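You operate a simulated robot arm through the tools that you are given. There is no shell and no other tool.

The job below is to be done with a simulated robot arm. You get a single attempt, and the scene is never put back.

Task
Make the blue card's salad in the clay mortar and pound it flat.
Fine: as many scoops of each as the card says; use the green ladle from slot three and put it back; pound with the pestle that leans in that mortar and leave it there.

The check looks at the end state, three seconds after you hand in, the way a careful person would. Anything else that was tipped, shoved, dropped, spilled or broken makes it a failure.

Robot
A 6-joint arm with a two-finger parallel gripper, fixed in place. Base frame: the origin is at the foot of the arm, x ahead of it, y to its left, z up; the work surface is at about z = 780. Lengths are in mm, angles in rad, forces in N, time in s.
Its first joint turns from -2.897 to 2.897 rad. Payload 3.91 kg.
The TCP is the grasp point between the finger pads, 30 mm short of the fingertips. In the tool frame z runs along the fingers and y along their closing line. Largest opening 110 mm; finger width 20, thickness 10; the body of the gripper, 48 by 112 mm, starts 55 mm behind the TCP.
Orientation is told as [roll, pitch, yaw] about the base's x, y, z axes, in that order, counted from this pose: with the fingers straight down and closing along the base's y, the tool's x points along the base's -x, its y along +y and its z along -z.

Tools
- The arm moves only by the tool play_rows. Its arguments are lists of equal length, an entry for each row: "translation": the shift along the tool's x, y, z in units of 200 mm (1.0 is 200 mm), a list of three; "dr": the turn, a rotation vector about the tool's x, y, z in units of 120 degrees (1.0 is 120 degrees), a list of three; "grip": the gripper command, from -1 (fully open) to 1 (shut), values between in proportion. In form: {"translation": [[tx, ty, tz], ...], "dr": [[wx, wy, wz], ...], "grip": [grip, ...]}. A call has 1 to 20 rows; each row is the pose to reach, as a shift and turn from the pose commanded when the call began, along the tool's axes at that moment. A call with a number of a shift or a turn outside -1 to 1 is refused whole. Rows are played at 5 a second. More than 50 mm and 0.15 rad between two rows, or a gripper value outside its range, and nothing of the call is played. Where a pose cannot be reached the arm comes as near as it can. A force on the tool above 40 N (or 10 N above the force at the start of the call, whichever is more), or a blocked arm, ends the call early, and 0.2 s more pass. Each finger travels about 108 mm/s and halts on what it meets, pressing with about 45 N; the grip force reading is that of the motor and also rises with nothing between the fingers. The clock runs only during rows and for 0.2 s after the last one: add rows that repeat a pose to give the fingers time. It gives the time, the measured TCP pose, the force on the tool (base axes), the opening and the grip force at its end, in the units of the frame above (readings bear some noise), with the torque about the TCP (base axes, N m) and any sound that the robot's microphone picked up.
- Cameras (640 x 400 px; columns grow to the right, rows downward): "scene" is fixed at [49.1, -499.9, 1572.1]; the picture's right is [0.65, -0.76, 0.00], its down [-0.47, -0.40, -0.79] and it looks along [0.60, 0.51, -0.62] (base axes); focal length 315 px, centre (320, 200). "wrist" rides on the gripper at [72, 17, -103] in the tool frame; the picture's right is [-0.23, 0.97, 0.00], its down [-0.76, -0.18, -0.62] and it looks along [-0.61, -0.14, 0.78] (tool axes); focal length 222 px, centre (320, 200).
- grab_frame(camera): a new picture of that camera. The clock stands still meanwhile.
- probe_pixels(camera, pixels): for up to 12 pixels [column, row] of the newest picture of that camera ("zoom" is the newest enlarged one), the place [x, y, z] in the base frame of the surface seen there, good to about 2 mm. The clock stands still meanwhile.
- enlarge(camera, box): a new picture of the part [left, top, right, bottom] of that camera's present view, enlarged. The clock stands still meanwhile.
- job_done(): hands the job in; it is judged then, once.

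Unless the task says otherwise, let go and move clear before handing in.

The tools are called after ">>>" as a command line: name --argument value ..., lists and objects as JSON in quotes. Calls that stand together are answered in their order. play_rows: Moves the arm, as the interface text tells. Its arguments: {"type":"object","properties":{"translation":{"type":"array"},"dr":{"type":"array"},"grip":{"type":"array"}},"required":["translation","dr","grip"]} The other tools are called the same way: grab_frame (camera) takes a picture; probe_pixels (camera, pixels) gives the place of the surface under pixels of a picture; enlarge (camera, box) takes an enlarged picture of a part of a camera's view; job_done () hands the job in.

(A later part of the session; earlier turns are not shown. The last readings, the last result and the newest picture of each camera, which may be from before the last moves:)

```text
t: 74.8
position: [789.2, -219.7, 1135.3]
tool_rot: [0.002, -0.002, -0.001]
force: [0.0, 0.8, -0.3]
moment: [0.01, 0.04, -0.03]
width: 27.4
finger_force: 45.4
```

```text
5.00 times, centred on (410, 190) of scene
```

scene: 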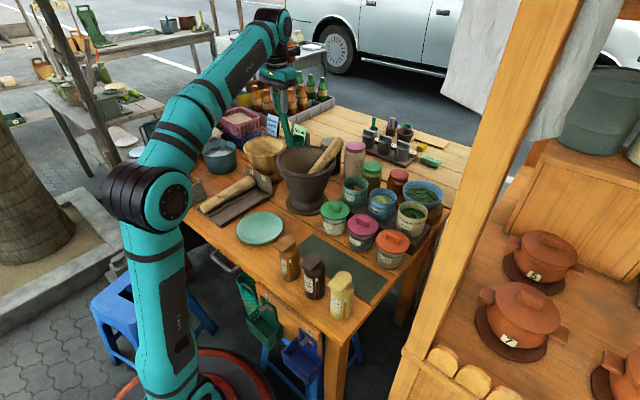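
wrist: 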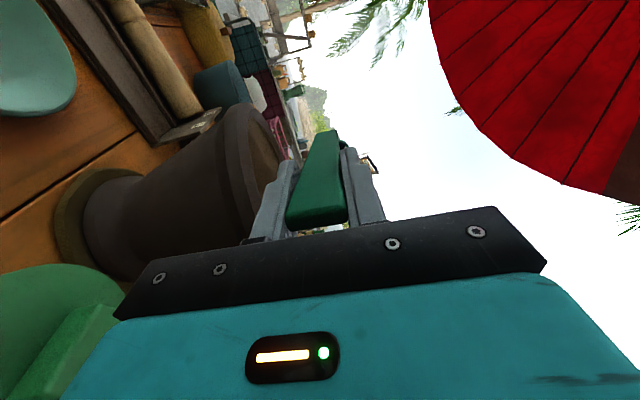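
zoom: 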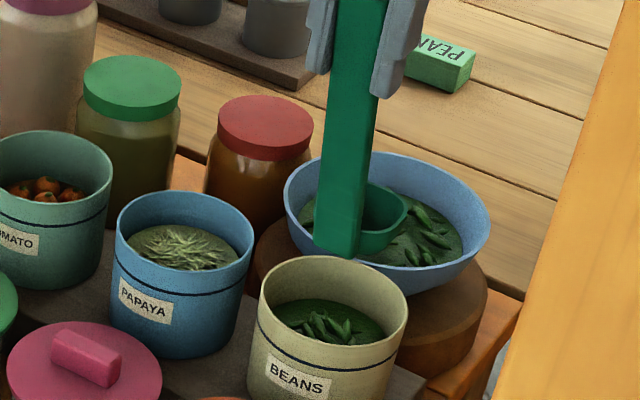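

The ladle is at (789,-220,1135) with the cup empty. I dip most of the way, watching the side force.

>>> play_rows --translation '[[0, 0, 0.06], [0, 0, 0.14], [0, 0, 0.22], [0, 0, 0.3], [0, 0, 0.36], [0, 0, 0.42], [0, 0, 0.47], [0, 0, 0.47]]' --dr '[[0, 0, 0], [0, 0, 0], [0, 0, 0], [0, 0, 0], [0, 0, 0], [0, 0, 0], [0, 0, 0], [0, 0, 0]]' --grip '[1, 1, 1, 1, 1, 1, 1, 1]'

>>> enlarge --camera "scene" --box '[380, 170, 440, 230]'

```text
t: 76.6
position: [790.0, -219.0, 1041.0]
tool_rot: [0.0, 0.0, 0.0]
force: [-0.3, -0.1, -0.8]
moment: [-0.06, 0.02, 0.01]
width: 27.2
finger_force: 44.3
```

```text
6.67 times, centred on (410, 200) of scene
```

zoom: 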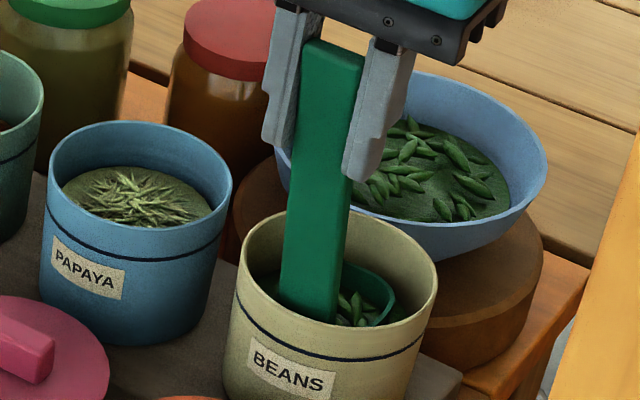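

No contact so far. I go the last 21 mm with 2 mm more forward, then read the force.

>>> play_rows --translation '[[-0.01, 0, 0.02], [-0.015, 0, 0.05], [-0.015, 0, 0.08], [-0.015, 0, 0.105], [-0.015, 0, 0.105]]' --dr '[[0, 0, 0], [0, 0, 0], [0, 0, 0], [0, 0, 0], [0, 0, 0]]' --grip '[1, 1, 1, 1, 1]'

>>> enlarge --camera "scene" --box '[380, 170, 440, 230]'

```text
t: 77.8
position: [791.2, -219.8, 1019.3]
tool_rot: [-0.001, -0.002, 0.001]
force: [-0.6, -0.5, -0.6]
moment: [-0.05, -0.02, -0.01]
width: 27.2
finger_force: 45.6
```

```text
6.67 times, centred on (410, 200) of scene
```

zoom: 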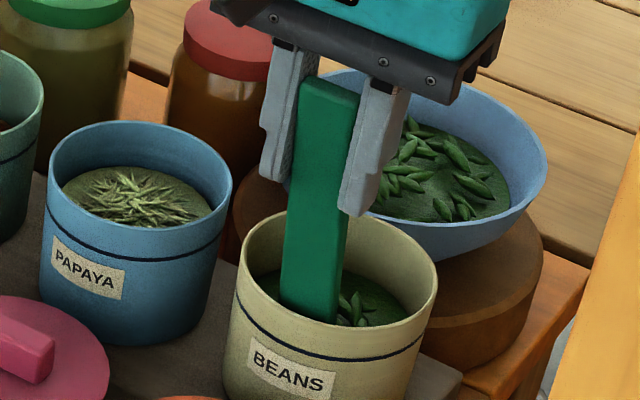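

No contact, and the cup is submerged. I lift and look.

>>> play_rows --translation '[[0, 0, -0.04], [0, 0, -0.1], [0, 0, -0.18], [0, 0, -0.26], [0, 0, -0.34], [0, 0, -0.42], [0, 0, -0.5], [0, 0, -0.575]]' --dr '[[0, 0, 0], [0, 0, 0], [0, 0, 0], [0, 0, 0], [0, 0, 0], [0, 0, 0], [0, 0, 0], [0, 0, 0]]' --grip '[1, 1, 1, 1, 1, 1, 1, 1]'

>>> enlarge --camera "scene" --box '[370, 150, 450, 230]'

>>> probe_pixels --camera "zoom" --pixels '[[266, 290], [300, 263], [335, 258], [405, 295], [406, 315], [385, 345], [300, 345], [262, 300], [375, 210]]'

```text
t: 79.6
position: [791.4, -219.9, 1134.4]
tool_rot: [-0.001, -0.001, 0.002]
force: [0.8, 0.0, -1.1]
moment: [-0.01, 0.02, 0.03]
width: 27.3
finger_force: 45.2
```

```text
5.00 times, centred on (410, 190) of scene
```

zoom: 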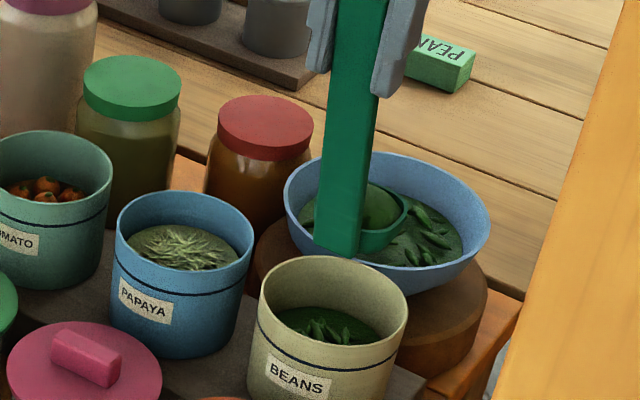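

```text
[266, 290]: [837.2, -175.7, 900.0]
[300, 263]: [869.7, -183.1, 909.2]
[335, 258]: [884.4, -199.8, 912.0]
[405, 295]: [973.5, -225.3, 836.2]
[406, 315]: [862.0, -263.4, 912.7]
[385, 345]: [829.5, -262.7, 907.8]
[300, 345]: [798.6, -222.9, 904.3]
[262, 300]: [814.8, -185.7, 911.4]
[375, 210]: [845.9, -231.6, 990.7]
```

Loaded with beans again and the tin stayed put. I carry it to the mortar.

>>> play_rows --translation '[[0.05, 0.02, -0.06], [0.13, 0.05, -0.15], [0.22, 0.09, -0.24], [0.32, 0.13, -0.32], [0.41, 0.165, -0.38], [0.455, 0.18, -0.4]]' --dr '[[0, 0, 0], [0, 0, 0], [0, 0, 0], [0, 0, 0], [0, 0, 0], [0, 0, 0]]' --grip '[1, 1, 1, 1, 1, 1]'

>>> play_rows --translation '[[0.03, 0.06, 0], [0.07, 0.18, 0], [0.11, 0.32, 0], [0.15, 0.46, 0], [0.19, 0.6, 0], [0.23, 0.74, 0], [0.27, 0.87, 0], [0.3, 0.96, 0]]' --dr '[[0, 0, 0], [0, 0, 0], [0, 0, 0], [0, 0, 0], [0, 0, 0], [0, 0, 0], [0, 0, 0], [0, 0, 0]]' --grip '[1, 1, 1, 1, 1, 1, 1, 1]'

>>> play_rows --translation '[[-0.0, 0.06, 0], [-0.02, 0.18, 0], [-0.05, 0.32, 0], [-0.09, 0.46, 0], [-0.13, 0.6, 0], [-0.17, 0.74, 0], [-0.21, 0.86, 0], [-0.235, 0.94, 0], [-0.235, 0.98, 0], [-0.235, 0.98, 0]]' --dr '[[0, 0, 0], [0, 0, 0], [0, 0, 0], [0, 0, 0], [0, 0, 0], [0, 0, 0], [0, 0, 0], [0, 0, 0], [0, 0, 0], [0, 0, 0]]' --grip '[1, 1, 1, 1, 1, 1, 1, 1, 1, 1]'

>>> enlarge --camera "scene" --box '[260, 100, 360, 180]'

```text
t: 81.0
position: [700.6, -182.7, 1212.6]
tool_rot: [-0.001, -0.002, -0.001]
force: [0.3, -0.6, -1.2]
moment: [0.0, 0.04, -0.02]
width: 27.4
finger_force: 44.8
```

```text
t: 82.8
position: [639.9, 8.3, 1213.4]
tool_rot: [-0.001, 0.001, 0.0]
force: [-0.3, -0.3, 0.3]
moment: [0.02, 0.04, -0.01]
width: 27.5
finger_force: 45.0
```

```text
t: 85.0
position: [688.0, 202.7, 1213.2]
tool_rot: [-0.001, 0.0, 0.001]
force: [0.2, 0.1, -0.7]
moment: [0.02, 0.04, 0.0]
width: 27.1
finger_force: 44.8
```

```text
5.00 times, centred on (310, 140) of scene
```

zoom: 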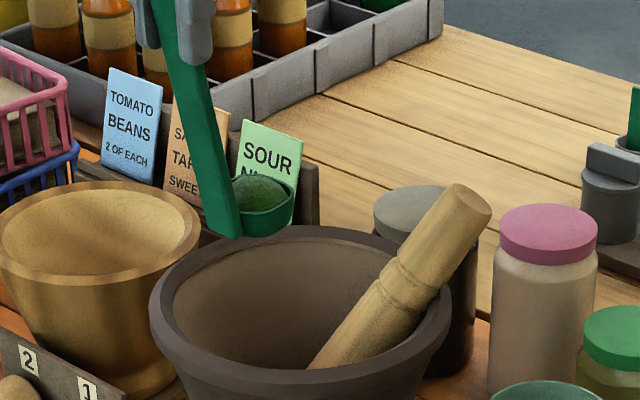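

Cup filled with beans at the pouring place (688,203,1213). I pour and turn back.

>>> play_rows --translation '[[0, -0.103, 0.0055], [0, -0.205, 0.0245], [0, -0.303, 0.056], [0, -0.396, 0.101], [0, -0.483, 0.157], [0, -0.5615, 0.2245], [0, -0.631, 0.301], [0, -0.689, 0.3865], [0, -0.736, 0.478], [0, -0.7705, 0.576], [0, -0.792, 0.677], [0, -0.8, 0.78], [0, -0.794, 0.883], [0, -0.794, 0.883], [0, -0.794, 0.883], [0, -0.794, 0.883]]' --dr '[[-0.0625, 0, 0], [-0.125, 0, 0], [-0.1875, 0, 0], [-0.25, 0, 0], [-0.3125, 0, 0], [-0.375, 0, 0], [-0.4375, 0, 0], [-0.5, 0, 0], [-0.5625, 0, 0], [-0.625, 0, 0], [-0.6875, 0, 0], [-0.75, 0, 0], [-0.8125, 0, 0], [-0.8125, 0, 0], [-0.8125, 0, 0], [-0.8125, 0, 0]]' --grip '[1, 1, 1, 1, 1, 1, 1, 1, 1, 1, 1, 1, 1, 1, 1, 1]'

>>> enlarge --camera "scene" --box '[270, 110, 370, 190]'

>>> play_rows --translation '[[0, 0.103, 0.008], [0, 0.204, 0.0295], [0, 0.3015, 0.064], [0, 0.3935, 0.111], [0, 0.479, 0.1695], [0, 0.5555, 0.2385], [0, 0.623, 0.317], [0, 0.679, 0.4035], [0, 0.724, 0.497], [0, 0.7555, 0.595], [0, 0.7745, 0.697], [0, 0.78, 0.8], [0, 0.772, 0.903]]' --dr '[[0.0625, 0, 0], [0.125, 0, 0], [0.1875, 0, 0], [0.25, 0, 0], [0.3125, 0, 0], [0.375, 0, 0], [0.4375, 0, 0], [0.5, 0, 0], [0.5625, 0, 0], [0.625, 0, 0], [0.6875, 0, 0], [0.75, 0, 0], [0.8125, 0, 0]]' --grip '[1, 1, 1, 1, 1, 1, 1, 1, 1, 1, 1, 1, 1]'

>>> enlarge --camera "wrist" --box '[220, 60, 400, 180]'

>>> enlarge --camera "scene" --box '[260, 100, 380, 200]'

```text
t: 88.4
position: [688.0, 46.4, 1037.5]
tool_rot: [1.703, -0.002, -0.001]
force: [0.1, -0.5, -0.3]
moment: [-0.07, 0.01, -0.01]
width: 27.6
finger_force: 44.9
```

```text
5.00 times, centred on (320, 150) of scene
```

zoom: 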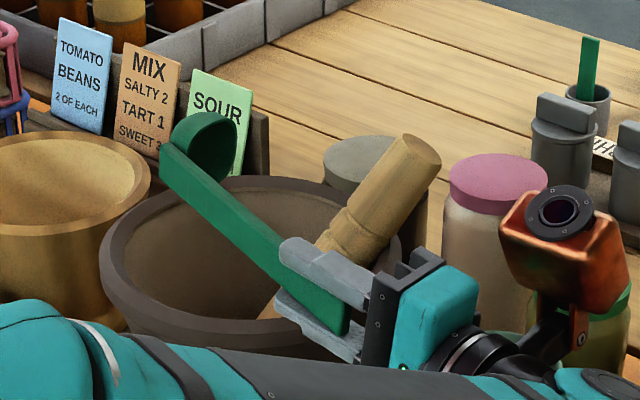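

```text
t: 91.2
position: [687.9, 204.2, 1214.8]
tool_rot: [-0.002, -0.002, -0.001]
force: [0.1, -0.2, -1.1]
moment: [0.02, 0.04, 0.02]
width: 27.4
finger_force: 44.7
```

```text
3.33 times, centred on (310, 120) of wrist
```

zoom: 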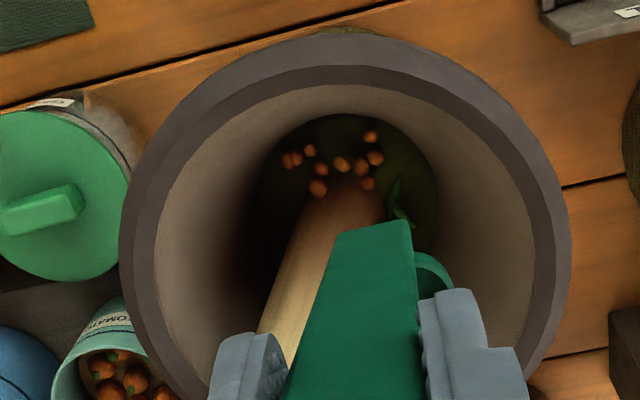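

```text
4.00 times, centred on (320, 150) of scene
```

zoom: 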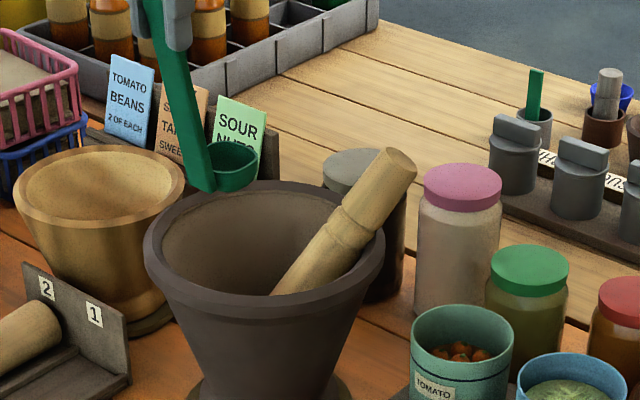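

Both bean scoops are in (9–10 tomatoes and pods lie in the darker fill). Now I carry the ladle back toward slot three, high over everything.

>>> play_rows --translation '[[0.03, 0.03, -0.1], [0.11, 0.14, -0.2], [0.22, 0.28, -0.23], [0.33, 0.42, -0.23], [0.44, 0.56, -0.23], [0.55, 0.7, -0.23], [0.64, 0.83, -0.23], [0.69, 0.91, -0.23]]' --dr '[[0, 0, 0], [0, 0, 0], [0, 0, 0], [0, 0, 0], [0, 0, 0], [0, 0, 0], [0, 0, 0], [0, 0, 0]]' --grip '[1, 1, 1, 1, 1, 1, 1, 1]'

>>> play_rows --translation '[[0.08, 0.1, 0], [0.18, 0.22, 0], [0.29, 0.36, 0], [0.4, 0.5, 0], [0.51, 0.63, 0], [0.6, 0.74, 0.1], [0.65, 0.8, 0.25], [0.65, 0.8, 0.35], [0.65, 0.8, 0.35]]' --dr '[[0, 0, 0], [0, 0, 0], [0, 0, 0], [0, 0, 0], [0, 0, 0], [0, 0, 0], [0, 0, 0], [0, 0, 0], [0, 0, 0]]' --grip '[1, 1, 1, 1, 1, 1, 1, 1, 1]'

>>> grab_frame --camera "wrist"

>>> enlarge --camera "scene" --box '[140, 100, 220, 200]'

```text
t: 93.0
position: [549.6, 388.0, 1260.2]
tool_rot: [0.002, -0.002, 0.001]
force: [0.9, 0.0, -0.4]
moment: [0.02, 0.04, 0.02]
width: 27.1
finger_force: 44.6
```

```text
t: 95.0
position: [418.7, 548.0, 1190.2]
tool_rot: [0.0, 0.0, 0.001]
force: [-0.7, -0.3, -0.5]
moment: [0.02, 0.02, 0.04]
width: 27.5
finger_force: 45.0
```

```text
taken
```

wrist: 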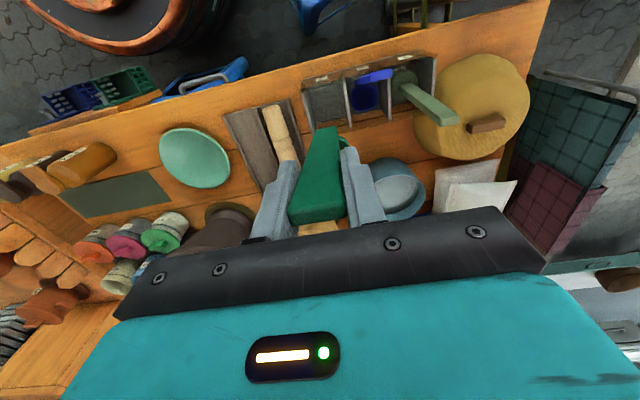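

```text
4.00 times, centred on (180, 150) of scene
```

zoom: 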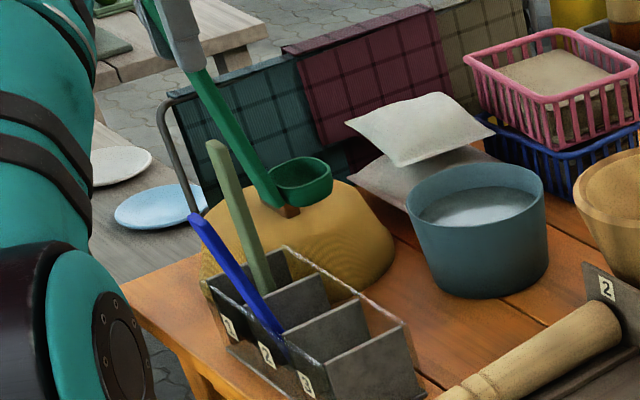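

The ladle is above slot 3. I check that the cup hasn't turned in the grip before lowering.

>>> enlarge --camera "scene" --box '[160, 110, 210, 160]'

>>> probe_pixels --camera "zoom" --pixels '[[250, 270], [290, 245], [330, 240], [355, 265], [340, 290], [300, 300], [270, 280]]'

```text
8.00 times, centred on (185, 135) of scene
```

zoom: 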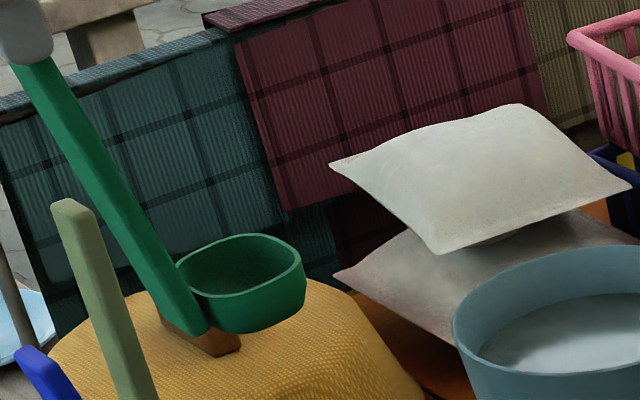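

```text
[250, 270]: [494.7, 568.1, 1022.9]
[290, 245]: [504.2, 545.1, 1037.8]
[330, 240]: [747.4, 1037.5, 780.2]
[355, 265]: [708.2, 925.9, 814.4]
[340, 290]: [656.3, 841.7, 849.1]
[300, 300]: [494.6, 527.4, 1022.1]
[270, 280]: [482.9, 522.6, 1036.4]
```

>>> probe_pixels --camera "zoom" --pixels '[[180, 265], [215, 243], [250, 236], [285, 240], [300, 260], [290, 275], [240, 296], [205, 292], [190, 320], [207, 333], [250, 333], [300, 305]]'

```text
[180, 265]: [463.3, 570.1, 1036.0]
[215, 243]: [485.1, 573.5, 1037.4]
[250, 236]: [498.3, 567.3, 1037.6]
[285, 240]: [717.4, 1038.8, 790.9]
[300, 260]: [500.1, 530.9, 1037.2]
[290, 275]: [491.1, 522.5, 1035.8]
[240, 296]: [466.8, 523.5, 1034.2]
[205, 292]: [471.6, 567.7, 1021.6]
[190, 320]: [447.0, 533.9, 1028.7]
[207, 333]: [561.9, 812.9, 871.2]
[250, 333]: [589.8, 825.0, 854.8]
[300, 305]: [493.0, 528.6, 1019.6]
```

The rim is now 153.5 mm below the TCP, so the ladle has slid about 8 mm down in the grip; tilt is unchanged. I lower it in stages, expecting the floor at TCP z≈968.

>>> play_rows --translation '[[0, 0, 0.12], [0, 0, 0.27], [0, 0, 0.42], [0, 0, 0.55], [0, 0, 0.65], [0, 0, 0.65]]' --dr '[[0, 0, 0], [0, 0, 0], [0, 0, 0], [0, 0, 0], [0, 0, 0], [0, 0, 0]]' --grip '[1, 1, 1, 1, 1, 1]'

>>> enlarge --camera "scene" --box '[150, 140, 220, 210]'

>>> enlarge --camera "wrist" --box '[250, 60, 400, 180]'

```text
t: 96.4
position: [420.5, 547.6, 1059.1]
tool_rot: [0.001, -0.002, -0.001]
force: [-0.1, -0.2, -0.7]
moment: [0.02, 0.01, 0.0]
width: 27.4
finger_force: 45.0
```

```text
5.71 times, centred on (185, 175) of scene
```

zoom: 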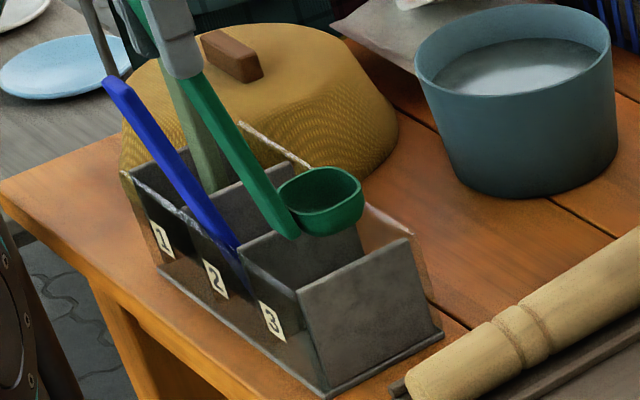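

```text
3.33 times, centred on (325, 120) of wrist
```

zoom: 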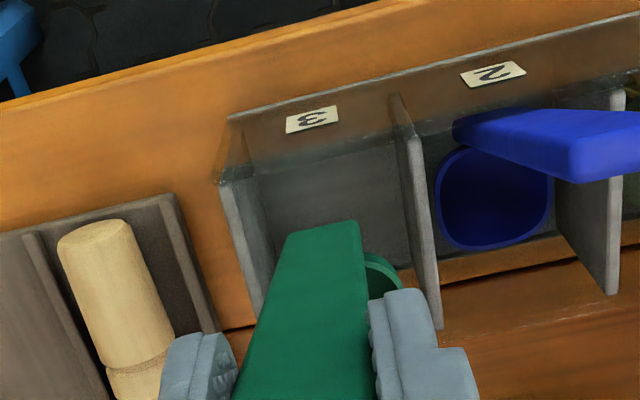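

The cup is centred above slot 3. I lower it into the slot to TCP z≈975.

>>> play_rows --translation '[[0.003, 0.004, 0.06], [0.003, 0.004, 0.13], [0.003, 0.004, 0.2], [0.003, 0.004, 0.27], [0.003, 0.004, 0.34], [0.003, 0.004, 0.4], [0.003, 0.004, 0.42], [0.003, 0.004, 0.42]]' --dr '[[0, 0, 0], [0, 0, 0], [0, 0, 0], [0, 0, 0], [0, 0, 0], [0, 0, 0], [0, 0, 0], [0, 0, 0]]' --grip '[1, 1, 1, 1, 1, 1, 1, 1]'

>>> enlarge --camera "scene" --box '[150, 140, 220, 210]'

>>> enlarge --camera "wrist" --box '[250, 90, 400, 210]'

```text
t: 98.2
position: [419.1, 547.5, 975.7]
tool_rot: [0.0, -0.002, 0.0]
force: [0.2, -0.2, -0.7]
moment: [-0.01, 0.01, -0.02]
width: 27.4
finger_force: 44.9
```

```text
5.71 times, centred on (185, 175) of scene
```

zoom: 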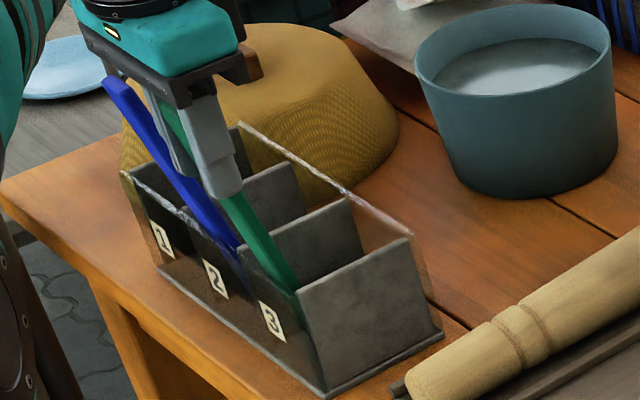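

```text
3.33 times, centred on (325, 150) of wrist
```

zoom: 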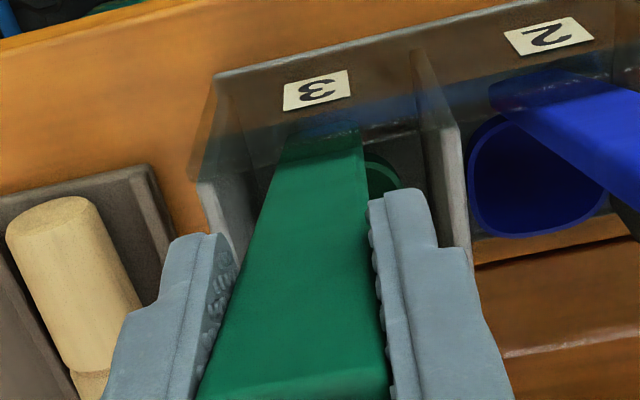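

No contact yet at 975.7. I lower in small steps feeling for the floor.

>>> play_rows --translation '[[0, 0, 0.015], [0, 0, 0.025], [0, 0, 0.03], [0, 0, 0.03]]' --dr '[[0, 0, 0], [0, 0, 0], [0, 0, 0], [0, 0, 0]]' --grip '[1, 1, 1, 1]'

>>> play_rows --translation '[[0, 0, 0.005], [0, 0, 0.01], [0, 0, 0.01]]' --dr '[[0, 0, 0], [0, 0, 0], [0, 0, 0]]' --grip '[1, 1, 1]'

```text
t: 99.2
position: [419.0, 547.5, 970.1]
tool_rot: [0.001, -0.002, 0.0]
force: [-0.3, -0.4, -0.4]
moment: [-0.03, 0.02, 0.02]
width: 27.4
finger_force: 45.6
```

```text
t: 100.0
position: [418.7, 547.5, 968.2]
tool_rot: [-0.001, -0.002, 0.0]
force: [0.1, -0.4, -1.0]
moment: [0.0, 0.03, -0.02]
width: 26.9
finger_force: 45.3
```

>>> enlarge --camera "wrist" --box '[250, 90, 400, 210]'

>>> probe_pixels --camera "zoom" --pixels '[[385, 165], [390, 180], [380, 190], [300, 380], [290, 370], [340, 375], [320, 150], [375, 160]]'

```text
3.33 times, centred on (325, 150) of wrist
```

zoom: 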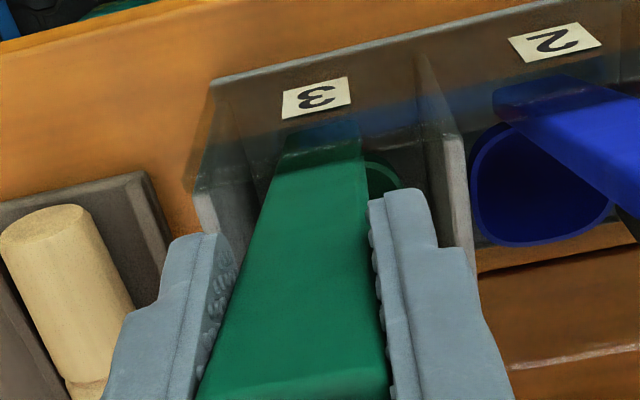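

```text
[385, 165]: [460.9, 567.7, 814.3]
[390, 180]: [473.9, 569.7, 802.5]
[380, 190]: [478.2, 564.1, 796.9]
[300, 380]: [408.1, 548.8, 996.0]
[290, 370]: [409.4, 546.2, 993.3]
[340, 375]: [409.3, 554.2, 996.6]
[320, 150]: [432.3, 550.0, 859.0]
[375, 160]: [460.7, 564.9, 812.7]
```

Rim reads z≈814 and handle top ≈996, so it's about a millimetre above its original rest. I lower 1.5 mm and open gently to ~50 mm.

>>> play_rows --translation '[[0, 0, 0.004], [0, 0, 0.007], [0, 0, 0.007]]' --dr '[[0, 0, 0], [0, 0, 0], [0, 0, 0]]' --grip '[1, 1, 1]'

>>> play_rows --translation '[[0, 0, 0], [0, 0, 0], [0, 0, 0], [0, 0, 0], [0, 0, 0], [0, 0, 0]]' --dr '[[0, 0, 0], [0, 0, 0], [0, 0, 0], [0, 0, 0], [0, 0, 0], [0, 0, 0]]' --grip '[0.48, 0.44, 0.38, 0.28, 0.15, 0.05]'

>>> enlarge --camera "wrist" --box '[250, 90, 400, 210]'

>>> enlarge --camera "scene" --box '[150, 140, 220, 210]'

```text
t: 100.8
position: [419.5, 545.6, 965.8]
tool_rot: [0.0, -0.002, 0.001]
force: [1.4, -0.5, -0.6]
moment: [0.05, -0.13, 0.01]
width: 27.2
finger_force: 45.4
```

```text
t: 102.2
position: [418.8, 547.8, 967.0]
tool_rot: [0.0, -0.001, 0.0]
force: [0.3, -0.2, 0.7]
moment: [0.0, 0.01, 0.03]
width: 52.1
finger_force: 0.1
```

```text
3.33 times, centred on (325, 150) of wrist
```

zoom: 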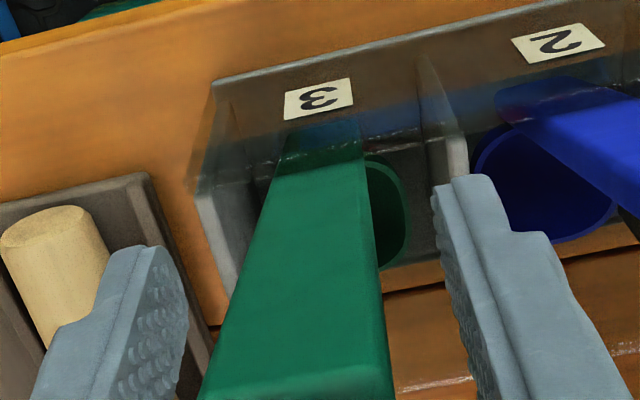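

```text
5.71 times, centred on (185, 175) of scene
```

zoom: 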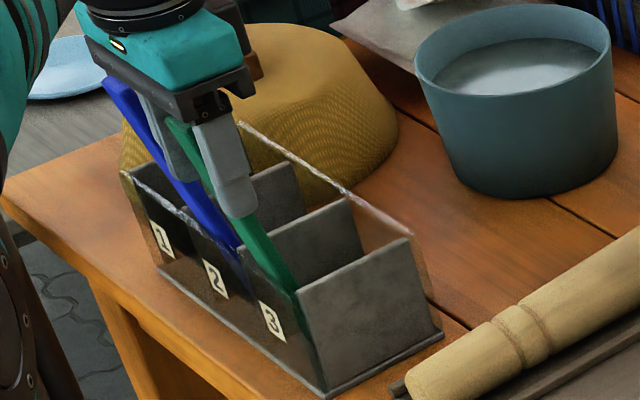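

The ladle stands free in slot 3. I rise straight up and check.

>>> play_rows --translation '[[0, 0, -0.05], [0, 0, -0.15], [0, 0, -0.3], [0, 0, -0.5], [0, 0, -0.7], [0, 0, -0.9]]' --dr '[[0, 0, 0], [0, 0, 0], [0, 0, 0], [0, 0, 0], [0, 0, 0], [0, 0, 0]]' --grip '[0.05, 0.05, 0.05, 0.05, 0.05, 0.05]'

>>> enlarge --camera "wrist" --box '[270, 70, 430, 180]'

>>> enlarge --camera "scene" --box '[150, 140, 220, 210]'

```text
t: 103.6
position: [419.5, 548.2, 1147.6]
tool_rot: [0.001, -0.001, 0.0]
force: [-0.1, -0.7, -0.8]
moment: [0.01, 0.02, 0.04]
width: 52.3
finger_force: 0.1
```

```text
3.64 times, centred on (350, 125) of wrist
```

zoom: 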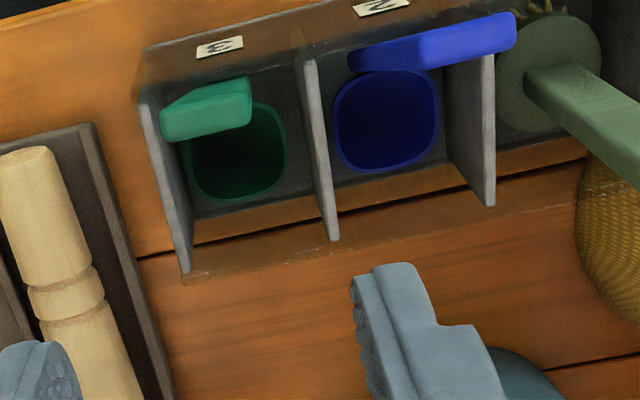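

```text
5.71 times, centred on (185, 175) of scene
```

zoom: 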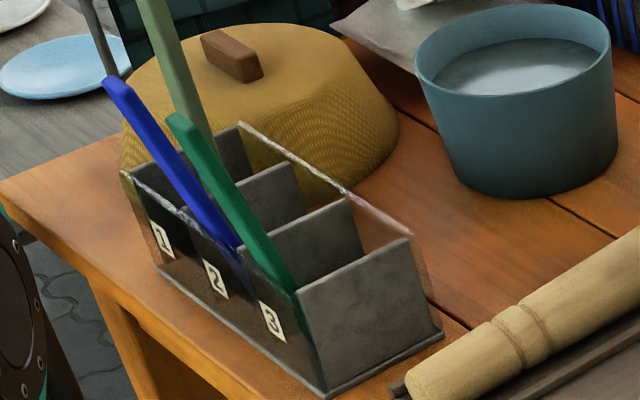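

The green ladle stands in slot 3 exactly as before. Next the pestle: I move the arm to look at the mortar from nearer with open fingers.

>>> play_rows --translation '[[0, -0.05, -0.2], [-0.02, -0.2, -0.38], [-0.06, -0.36, -0.5], [-0.1, -0.52, -0.5], [-0.14, -0.68, -0.5], [-0.18, -0.84, -0.5], [-0.22, -1.0, -0.5]]' --dr '[[0, 0, 0], [0, 0, 0], [0, 0, 0], [0, 0, 0], [0, 0, 0], [0, 0, 0], [0, 0, 0]]' --grip '[0.05, 0.05, -0.3, -0.6, -1, -1, -1]'

>>> play_rows --translation '[[-0.05, -0.15, 0], [-0.1, -0.3, 0], [-0.12, -0.45, 0], [-0.12, -0.53, 0], [-0.12, -0.53, 0]]' --dr '[[0, 0, 0], [0, 0, 0], [0, 0, 0], [0, 0, 0], [0, 0, 0]]' --grip '[-1, -1, -1, -1, -1]'

>>> grab_frame --camera "wrist"

>>> grab_frame --camera "scene"

```text
t: 105.2
position: [464.0, 345.3, 1246.9]
tool_rot: [0.0, -0.001, 0.001]
force: [0.5, -0.1, 0.6]
moment: [0.01, 0.0, 0.0]
width: 110.1
finger_force: 0.0
```

```text
t: 106.4
position: [486.8, 242.0, 1248.2]
tool_rot: [0.001, -0.003, -0.001]
force: [0.0, -0.3, -0.1]
moment: [0.0, 0.02, 0.0]
width: 110.1
finger_force: 0.0
```

```text
taken
```

wrist: 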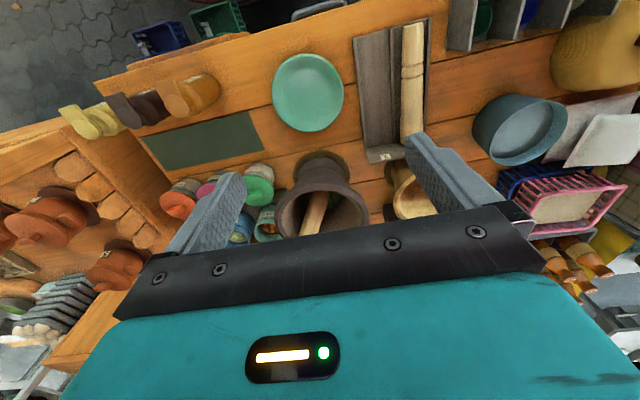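

```text
taken
```

scene: 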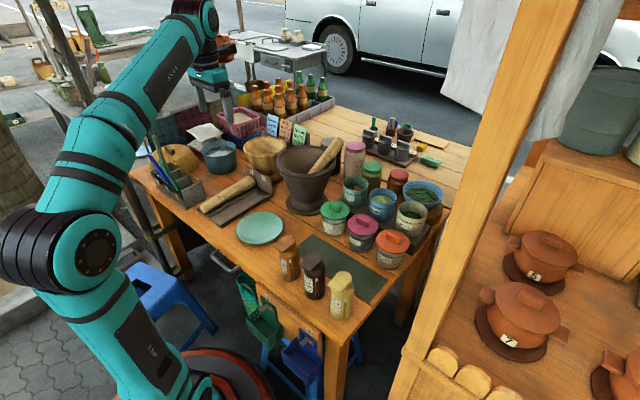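

I move above to the pouring place height, where the mortar interior shows well.

>>> play_rows --translation '[[-0.2, -0.03, 0], [-0.4, -0.06, 0], [-0.6, -0.09, 0], [-0.8, -0.11, 0], [-0.96, -0.13, 0], [-0.96, -0.13, 0]]' --dr '[[0, 0, 0], [0, 0, 0], [0, 0, 0], [0, 0, 0], [0, 0, 0], [0, 0, 0]]' --grip '[-1, -1, -1, -1, -1, -1]'

>>> grab_frame --camera "wrist"

>>> enlarge --camera "wrist" --box '[230, 60, 400, 200]'

>>> enlarge --camera "scene" --box '[270, 120, 360, 190]'

```text
t: 107.8
position: [679.9, 215.2, 1245.5]
tool_rot: [0.001, -0.001, -0.001]
force: [0.3, 0.1, 0.3]
moment: [-0.01, -0.02, 0.04]
width: 110.0
finger_force: 0.2
```

```text
taken
```

wrist: 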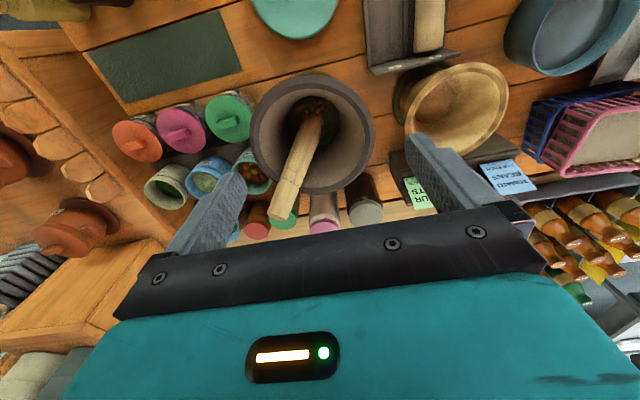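

```text
2.86 times, centred on (315, 130) of wrist
```

zoom: 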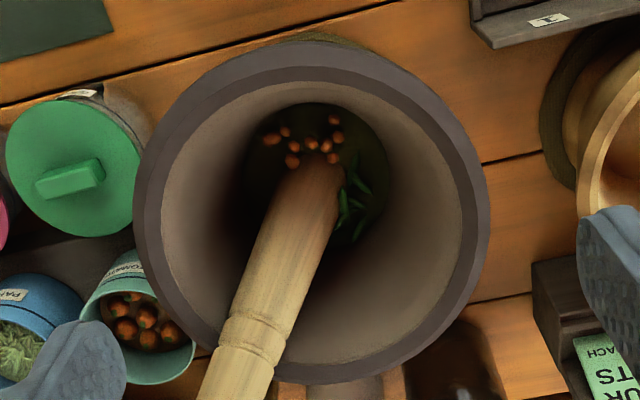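

```text
5.71 times, centred on (315, 155) of scene
```

zoom: 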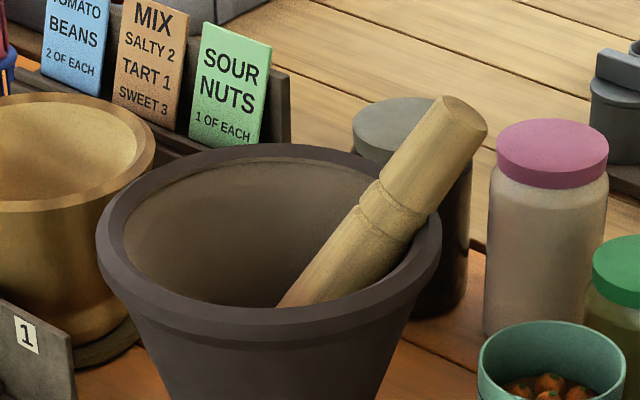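

>>> probe_pixels --camera "zoom" --pixels '[[465, 115], [445, 100], [484, 127], [425, 150], [400, 130], [450, 170], [395, 195], [365, 210], [345, 250], [370, 260], [320, 270], [440, 130]]'

>>> enlarge --camera "wrist" --box '[230, 60, 400, 200]'

>>> probe_pixels --camera "zoom" --pixels '[[235, 370], [205, 390], [265, 385], [252, 335], [225, 320], [285, 350], [275, 280], [240, 290], [315, 250], [300, 220], [320, 175], [290, 180]]'

>>> probe_pixels --camera "zoom" --pixels '[[310, 140], [335, 120], [270, 138], [335, 158], [360, 165], [345, 205], [310, 110], [370, 130], [380, 190], [350, 240], [260, 160], [300, 115]]'

```text
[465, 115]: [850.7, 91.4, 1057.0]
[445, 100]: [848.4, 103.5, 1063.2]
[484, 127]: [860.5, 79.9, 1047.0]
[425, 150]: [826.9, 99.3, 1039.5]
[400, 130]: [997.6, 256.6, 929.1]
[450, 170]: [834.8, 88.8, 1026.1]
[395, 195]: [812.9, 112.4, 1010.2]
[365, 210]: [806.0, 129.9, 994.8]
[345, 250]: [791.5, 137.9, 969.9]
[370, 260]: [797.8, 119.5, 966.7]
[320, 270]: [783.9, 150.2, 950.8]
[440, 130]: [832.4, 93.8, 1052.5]
```

```text
2.86 times, centred on (315, 130) of wrist
```

zoom: 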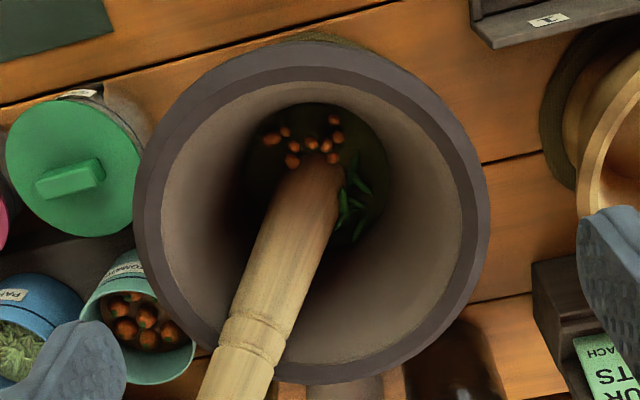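

```text
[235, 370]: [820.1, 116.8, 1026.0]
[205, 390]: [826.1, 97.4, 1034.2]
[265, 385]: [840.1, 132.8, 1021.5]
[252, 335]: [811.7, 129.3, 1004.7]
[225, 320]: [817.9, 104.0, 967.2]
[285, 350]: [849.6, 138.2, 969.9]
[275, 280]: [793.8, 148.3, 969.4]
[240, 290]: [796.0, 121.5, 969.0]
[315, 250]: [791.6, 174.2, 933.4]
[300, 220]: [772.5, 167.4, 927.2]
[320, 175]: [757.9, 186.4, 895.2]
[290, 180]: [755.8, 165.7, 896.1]
```

```text
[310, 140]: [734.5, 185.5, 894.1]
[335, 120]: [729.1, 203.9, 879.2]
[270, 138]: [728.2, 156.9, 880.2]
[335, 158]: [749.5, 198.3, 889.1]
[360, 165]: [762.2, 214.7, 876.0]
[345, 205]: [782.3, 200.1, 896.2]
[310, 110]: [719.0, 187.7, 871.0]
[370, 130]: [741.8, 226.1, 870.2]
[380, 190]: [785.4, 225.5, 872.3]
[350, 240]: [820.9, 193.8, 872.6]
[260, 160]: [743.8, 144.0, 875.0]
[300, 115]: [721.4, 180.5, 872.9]
```

Contents: fill surface z≈872 with pieces to ~896. The pestle axis fits direction (0.39,-0.43,0.81), radius ≈19, top centre ≈(852,91,1056). I'll grip its upper part from above with the fingers closing across its lean (yaw −48°); first I move to a pre-grasp above it.

>>> play_rows --translation '[[-0.1, -0.07, 0.08], [-0.2, -0.14, 0.17], [-0.3, -0.21, 0.26], [-0.4, -0.28, 0.34], [-0.5, -0.35, 0.43], [-0.6, -0.42, 0.51], [-0.71, -0.5, 0.6], [-0.815, -0.5725, 0.677], [-0.815, -0.5725, 0.677]]' --dr '[[0, 0, 0.05], [0, 0, 0.1], [0, 0, 0.15], [0, 0, 0.2], [0, 0, 0.25], [0, 0, 0.3], [0, 0, 0.35], [0, 0, 0.4017], [0, 0, 0.4017]]' --grip '[-1, -1, -1, -1, -1, -1, -1, -1, -1]'

>>> grab_frame --camera "wrist"

>>> enlarge --camera "scene" --box '[270, 80, 400, 200]'

```text
t: 109.8
position: [842.3, 100.5, 1109.9]
tool_rot: [0.0, 0.0, -0.842]
force: [0.3, -0.8, -0.4]
moment: [-0.02, -0.05, 0.0]
width: 109.9
finger_force: 0.0
```

```text
taken
```

wrist: 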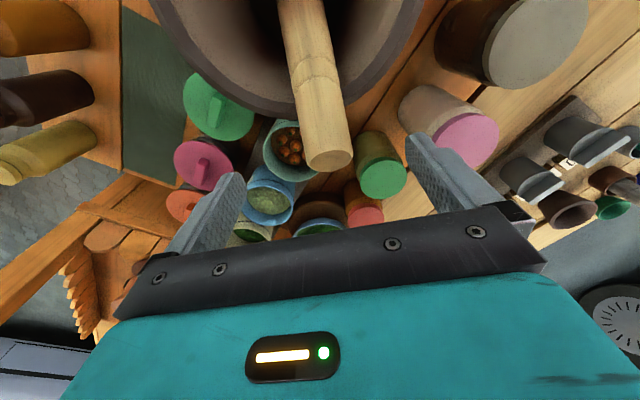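

```text
3.33 times, centred on (335, 140) of scene
```

zoom: 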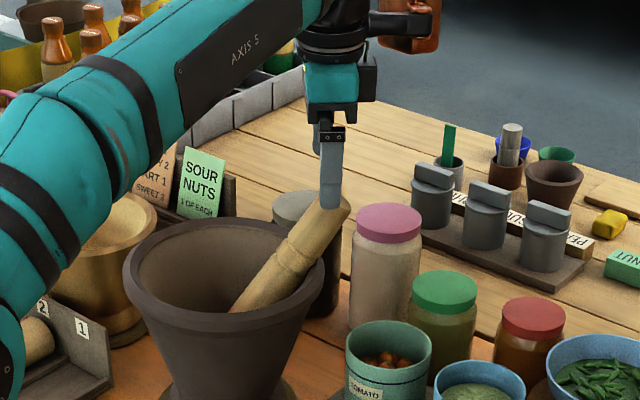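

The pestle lies centred between the fingers at (325,110). I probe its sides and top from here to set the grip.

>>> enlarge --camera "wrist" --box '[240, 20, 400, 190]'

>>> probe_pixels --camera "wrist" --pixels '[[329, 162], [325, 145], [305, 150], [347, 143], [320, 115], [300, 115], [340, 110], [310, 80], [292, 75], [327, 70], [335, 168], [350, 158]]'

```text
2.35 times, centred on (320, 105) of wrist
```

zoom: 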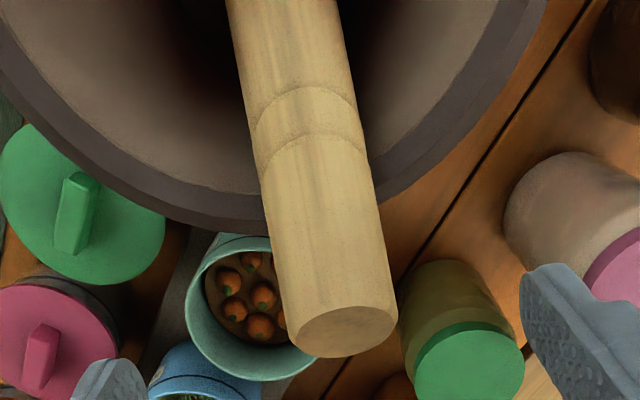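

```text
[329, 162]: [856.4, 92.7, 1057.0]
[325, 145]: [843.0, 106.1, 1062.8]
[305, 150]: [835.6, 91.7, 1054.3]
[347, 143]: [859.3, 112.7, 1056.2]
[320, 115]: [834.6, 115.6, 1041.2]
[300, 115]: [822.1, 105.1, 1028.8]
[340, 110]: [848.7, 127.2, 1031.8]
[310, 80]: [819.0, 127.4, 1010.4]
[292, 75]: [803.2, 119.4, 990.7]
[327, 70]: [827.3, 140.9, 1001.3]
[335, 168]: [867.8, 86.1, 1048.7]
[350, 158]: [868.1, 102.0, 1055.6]
```

Top face centre ≈(855,94.5,1056); the pestle's lean azimuth is nearer −44°, and it sits ~2 mm to the right of the tool plane. I correct yaw by 4° and y by 2.4 mm while descending to z≈1032.

>>> play_rows --translation '[[0, 0.006, 0.06], [0, 0.012, 0.13], [0, 0.012, 0.2], [0, 0.012, 0.27], [0, 0.012, 0.34], [0, 0.012, 0.385], [0, 0.012, 0.385]]' --dr '[[0, 0, -0.015], [0, 0, -0.035], [0, 0, -0.035], [0, 0, -0.035], [0, 0, -0.035], [0, 0, -0.035], [0, 0, -0.035]]' --grip '[-1, -1, -1, -1, -1, -1, -1]'

>>> grab_frame --camera "wrist"

>>> enlarge --camera "scene" --box '[280, 90, 390, 190]'

```text
t: 111.4
position: [844.3, 101.7, 1035.3]
tool_rot: [0.004, -0.002, -0.769]
force: [0.4, 1.2, 0.4]
moment: [-0.03, -0.02, -0.02]
width: 110.0
finger_force: 0.1
```

```text
taken
```

wrist: 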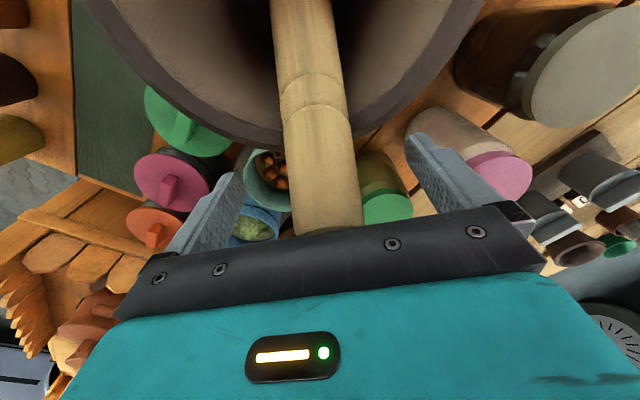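

```text
4.00 times, centred on (335, 140) of scene
```

zoom: 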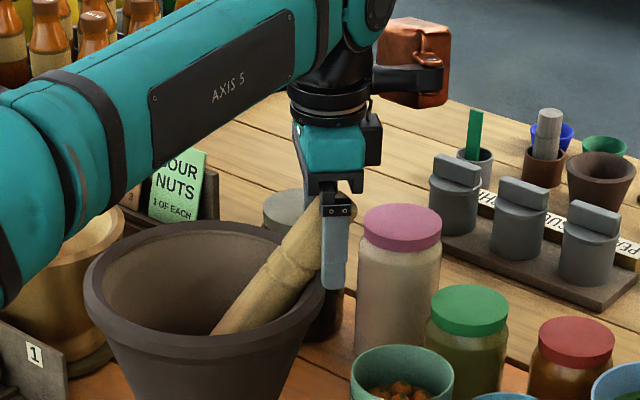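

The pestle is between the open fingers. I close gradually.

>>> play_rows --translation '[[0, 0, 0], [0, 0, 0], [0, 0, 0], [0, 0, 0], [0, 0, 0], [0, 0, 0], [0, 0, 0], [0, 0, 0]]' --dr '[[0, 0, 0], [0, 0, 0], [0, 0, 0], [0, 0, 0], [0, 0, 0], [0, 0, 0], [0, 0, 0], [0, 0, 0]]' --grip '[-0.4, 0.0, 0.15, 0.25, 0.35, 0.6, 1.0, 1.0]'

>>> grab_frame --camera "wrist"

>>> enlarge --camera "scene" --box '[280, 90, 390, 190]'

```text
t: 113.2
position: [845.4, 103.3, 1034.7]
tool_rot: [0.003, 0.0, -0.769]
force: [2.1, 1.4, 0.7]
moment: [0.32, -0.17, -0.09]
width: 39.0
finger_force: 44.8
```

```text
taken
```

wrist: 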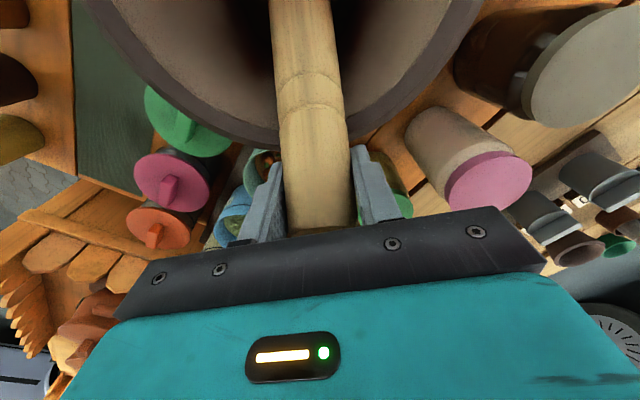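

```text
4.00 times, centred on (335, 140) of scene
```

zoom: 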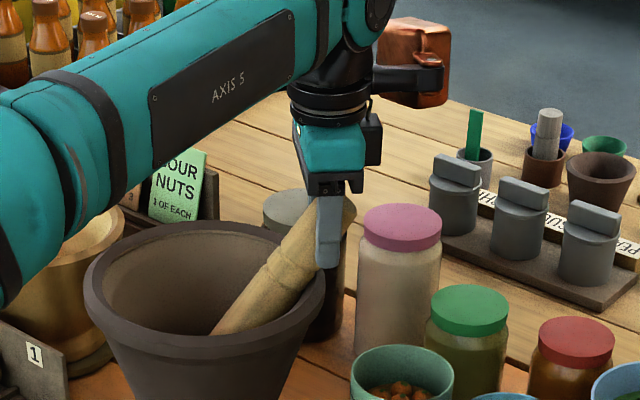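

Gripped at 39 mm width. I lift the pestle straight up 45 mm, slowly, and look.

>>> play_rows --translation '[[0, 0, -0.03], [0, 0, -0.07], [0, 0, -0.12], [0, 0, -0.17], [0, 0, -0.225], [0, 0, -0.225]]' --dr '[[0, 0, 0], [0, 0, 0], [0, 0, 0], [0, 0, 0], [0, 0, 0], [0, 0, 0]]' --grip '[1, 1, 1, 1, 1, 1]'

>>> grab_frame --camera "wrist"

>>> enlarge --camera "scene" --box '[280, 90, 390, 190]'

```text
t: 114.6
position: [843.5, 101.4, 1079.9]
tool_rot: [-0.001, -0.001, -0.769]
force: [0.0, -0.6, -4.3]
moment: [-0.14, -0.14, 0.0]
width: 39.1
finger_force: 45.0
```

```text
taken
```

wrist: 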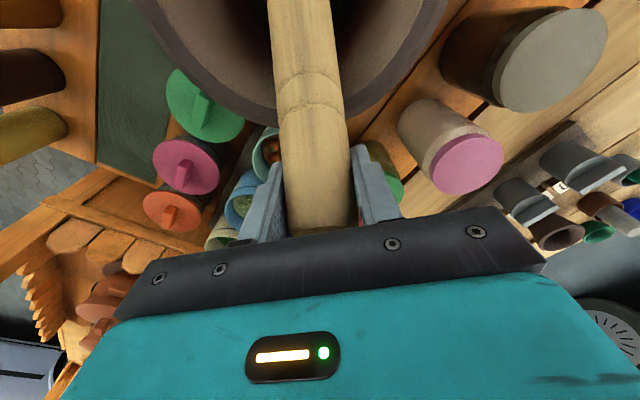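

```text
4.00 times, centred on (335, 140) of scene
```

zoom: 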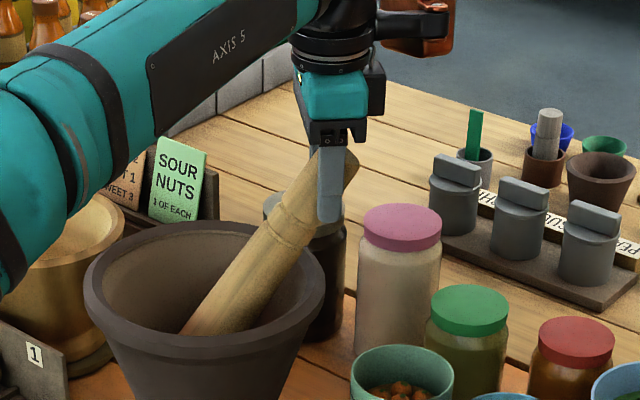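

The pestle is held (4 N weight) and clear of the rim. I turn it upright over the mortar's middle, keeping its foot inside.

>>> play_rows --translation '[[0.097, 0.0045, -0.092], [0.202, 0.0085, -0.169], [0.313, 0.013, -0.231], [0.4285, 0.017, -0.276], [0.546, 0.0215, -0.3045], [0.546, 0.0215, -0.3045]]' --dr '[[0, -0.059, 0], [0, -0.118, 0], [0, -0.177, 0], [0, -0.236, 0], [0, -0.295, 0], [0, -0.295, 0]]' --grip '[1, 1, 1, 1, 1, 1]'

>>> grab_frame --camera "wrist"

>>> enlarge --camera "scene" --box '[250, 80, 380, 190]'

```text
t: 116.0
position: [768.1, 181.1, 1140.7]
tool_rot: [0.002, -0.62, -0.769]
force: [0.0, 0.2, -2.0]
moment: [0.01, 0.03, -0.02]
width: 38.8
finger_force: 44.7
```

```text
taken
```

wrist: 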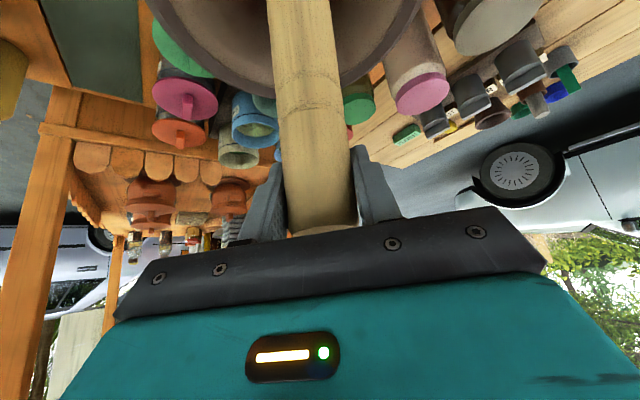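

```text
3.64 times, centred on (315, 135) of scene
```

zoom: 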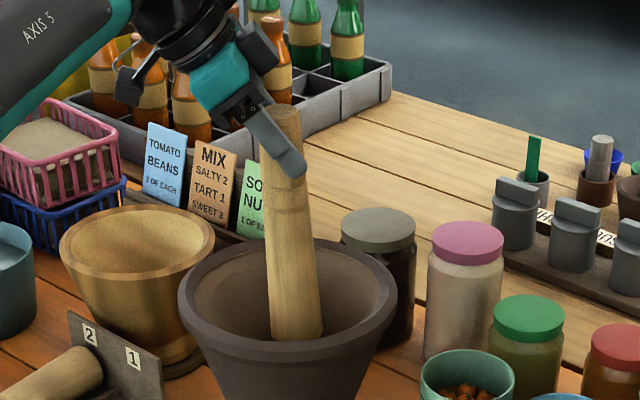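

The pestle stands upright in the grip above the contents at (768,181). I check its foot height, then press down slowly to find contact.

>>> probe_pixels --camera "zoom" --pixels '[[295, 335], [275, 330], [318, 328], [295, 250], [285, 110], [288, 310]]'

>>> play_rows --translation '[[0.0145, 0, 0.0204], [0.029, 0, 0.0408], [0.0434, 0, 0.0611], [0.0579, 0, 0.0815], [0.0724, 0, 0.1019], [0.0724, 0, 0.1019]]' --dr '[[0, 0, 0], [0, 0, 0], [0, 0, 0], [0, 0, 0], [0, 0, 0], [0, 0, 0]]' --grip '[1, 1, 1, 1, 1, 1]'

```text
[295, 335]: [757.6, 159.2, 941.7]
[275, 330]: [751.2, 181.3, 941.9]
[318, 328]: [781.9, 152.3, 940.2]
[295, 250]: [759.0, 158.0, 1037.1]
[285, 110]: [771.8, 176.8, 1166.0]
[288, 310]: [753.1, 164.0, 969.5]
```

```text
t: 117.4
position: [768.8, 181.6, 1116.0]
tool_rot: [0.002, -0.618, -0.768]
force: [0.1, -0.1, -4.0]
moment: [0.01, -0.01, 0.0]
width: 39.1
finger_force: 45.4
```

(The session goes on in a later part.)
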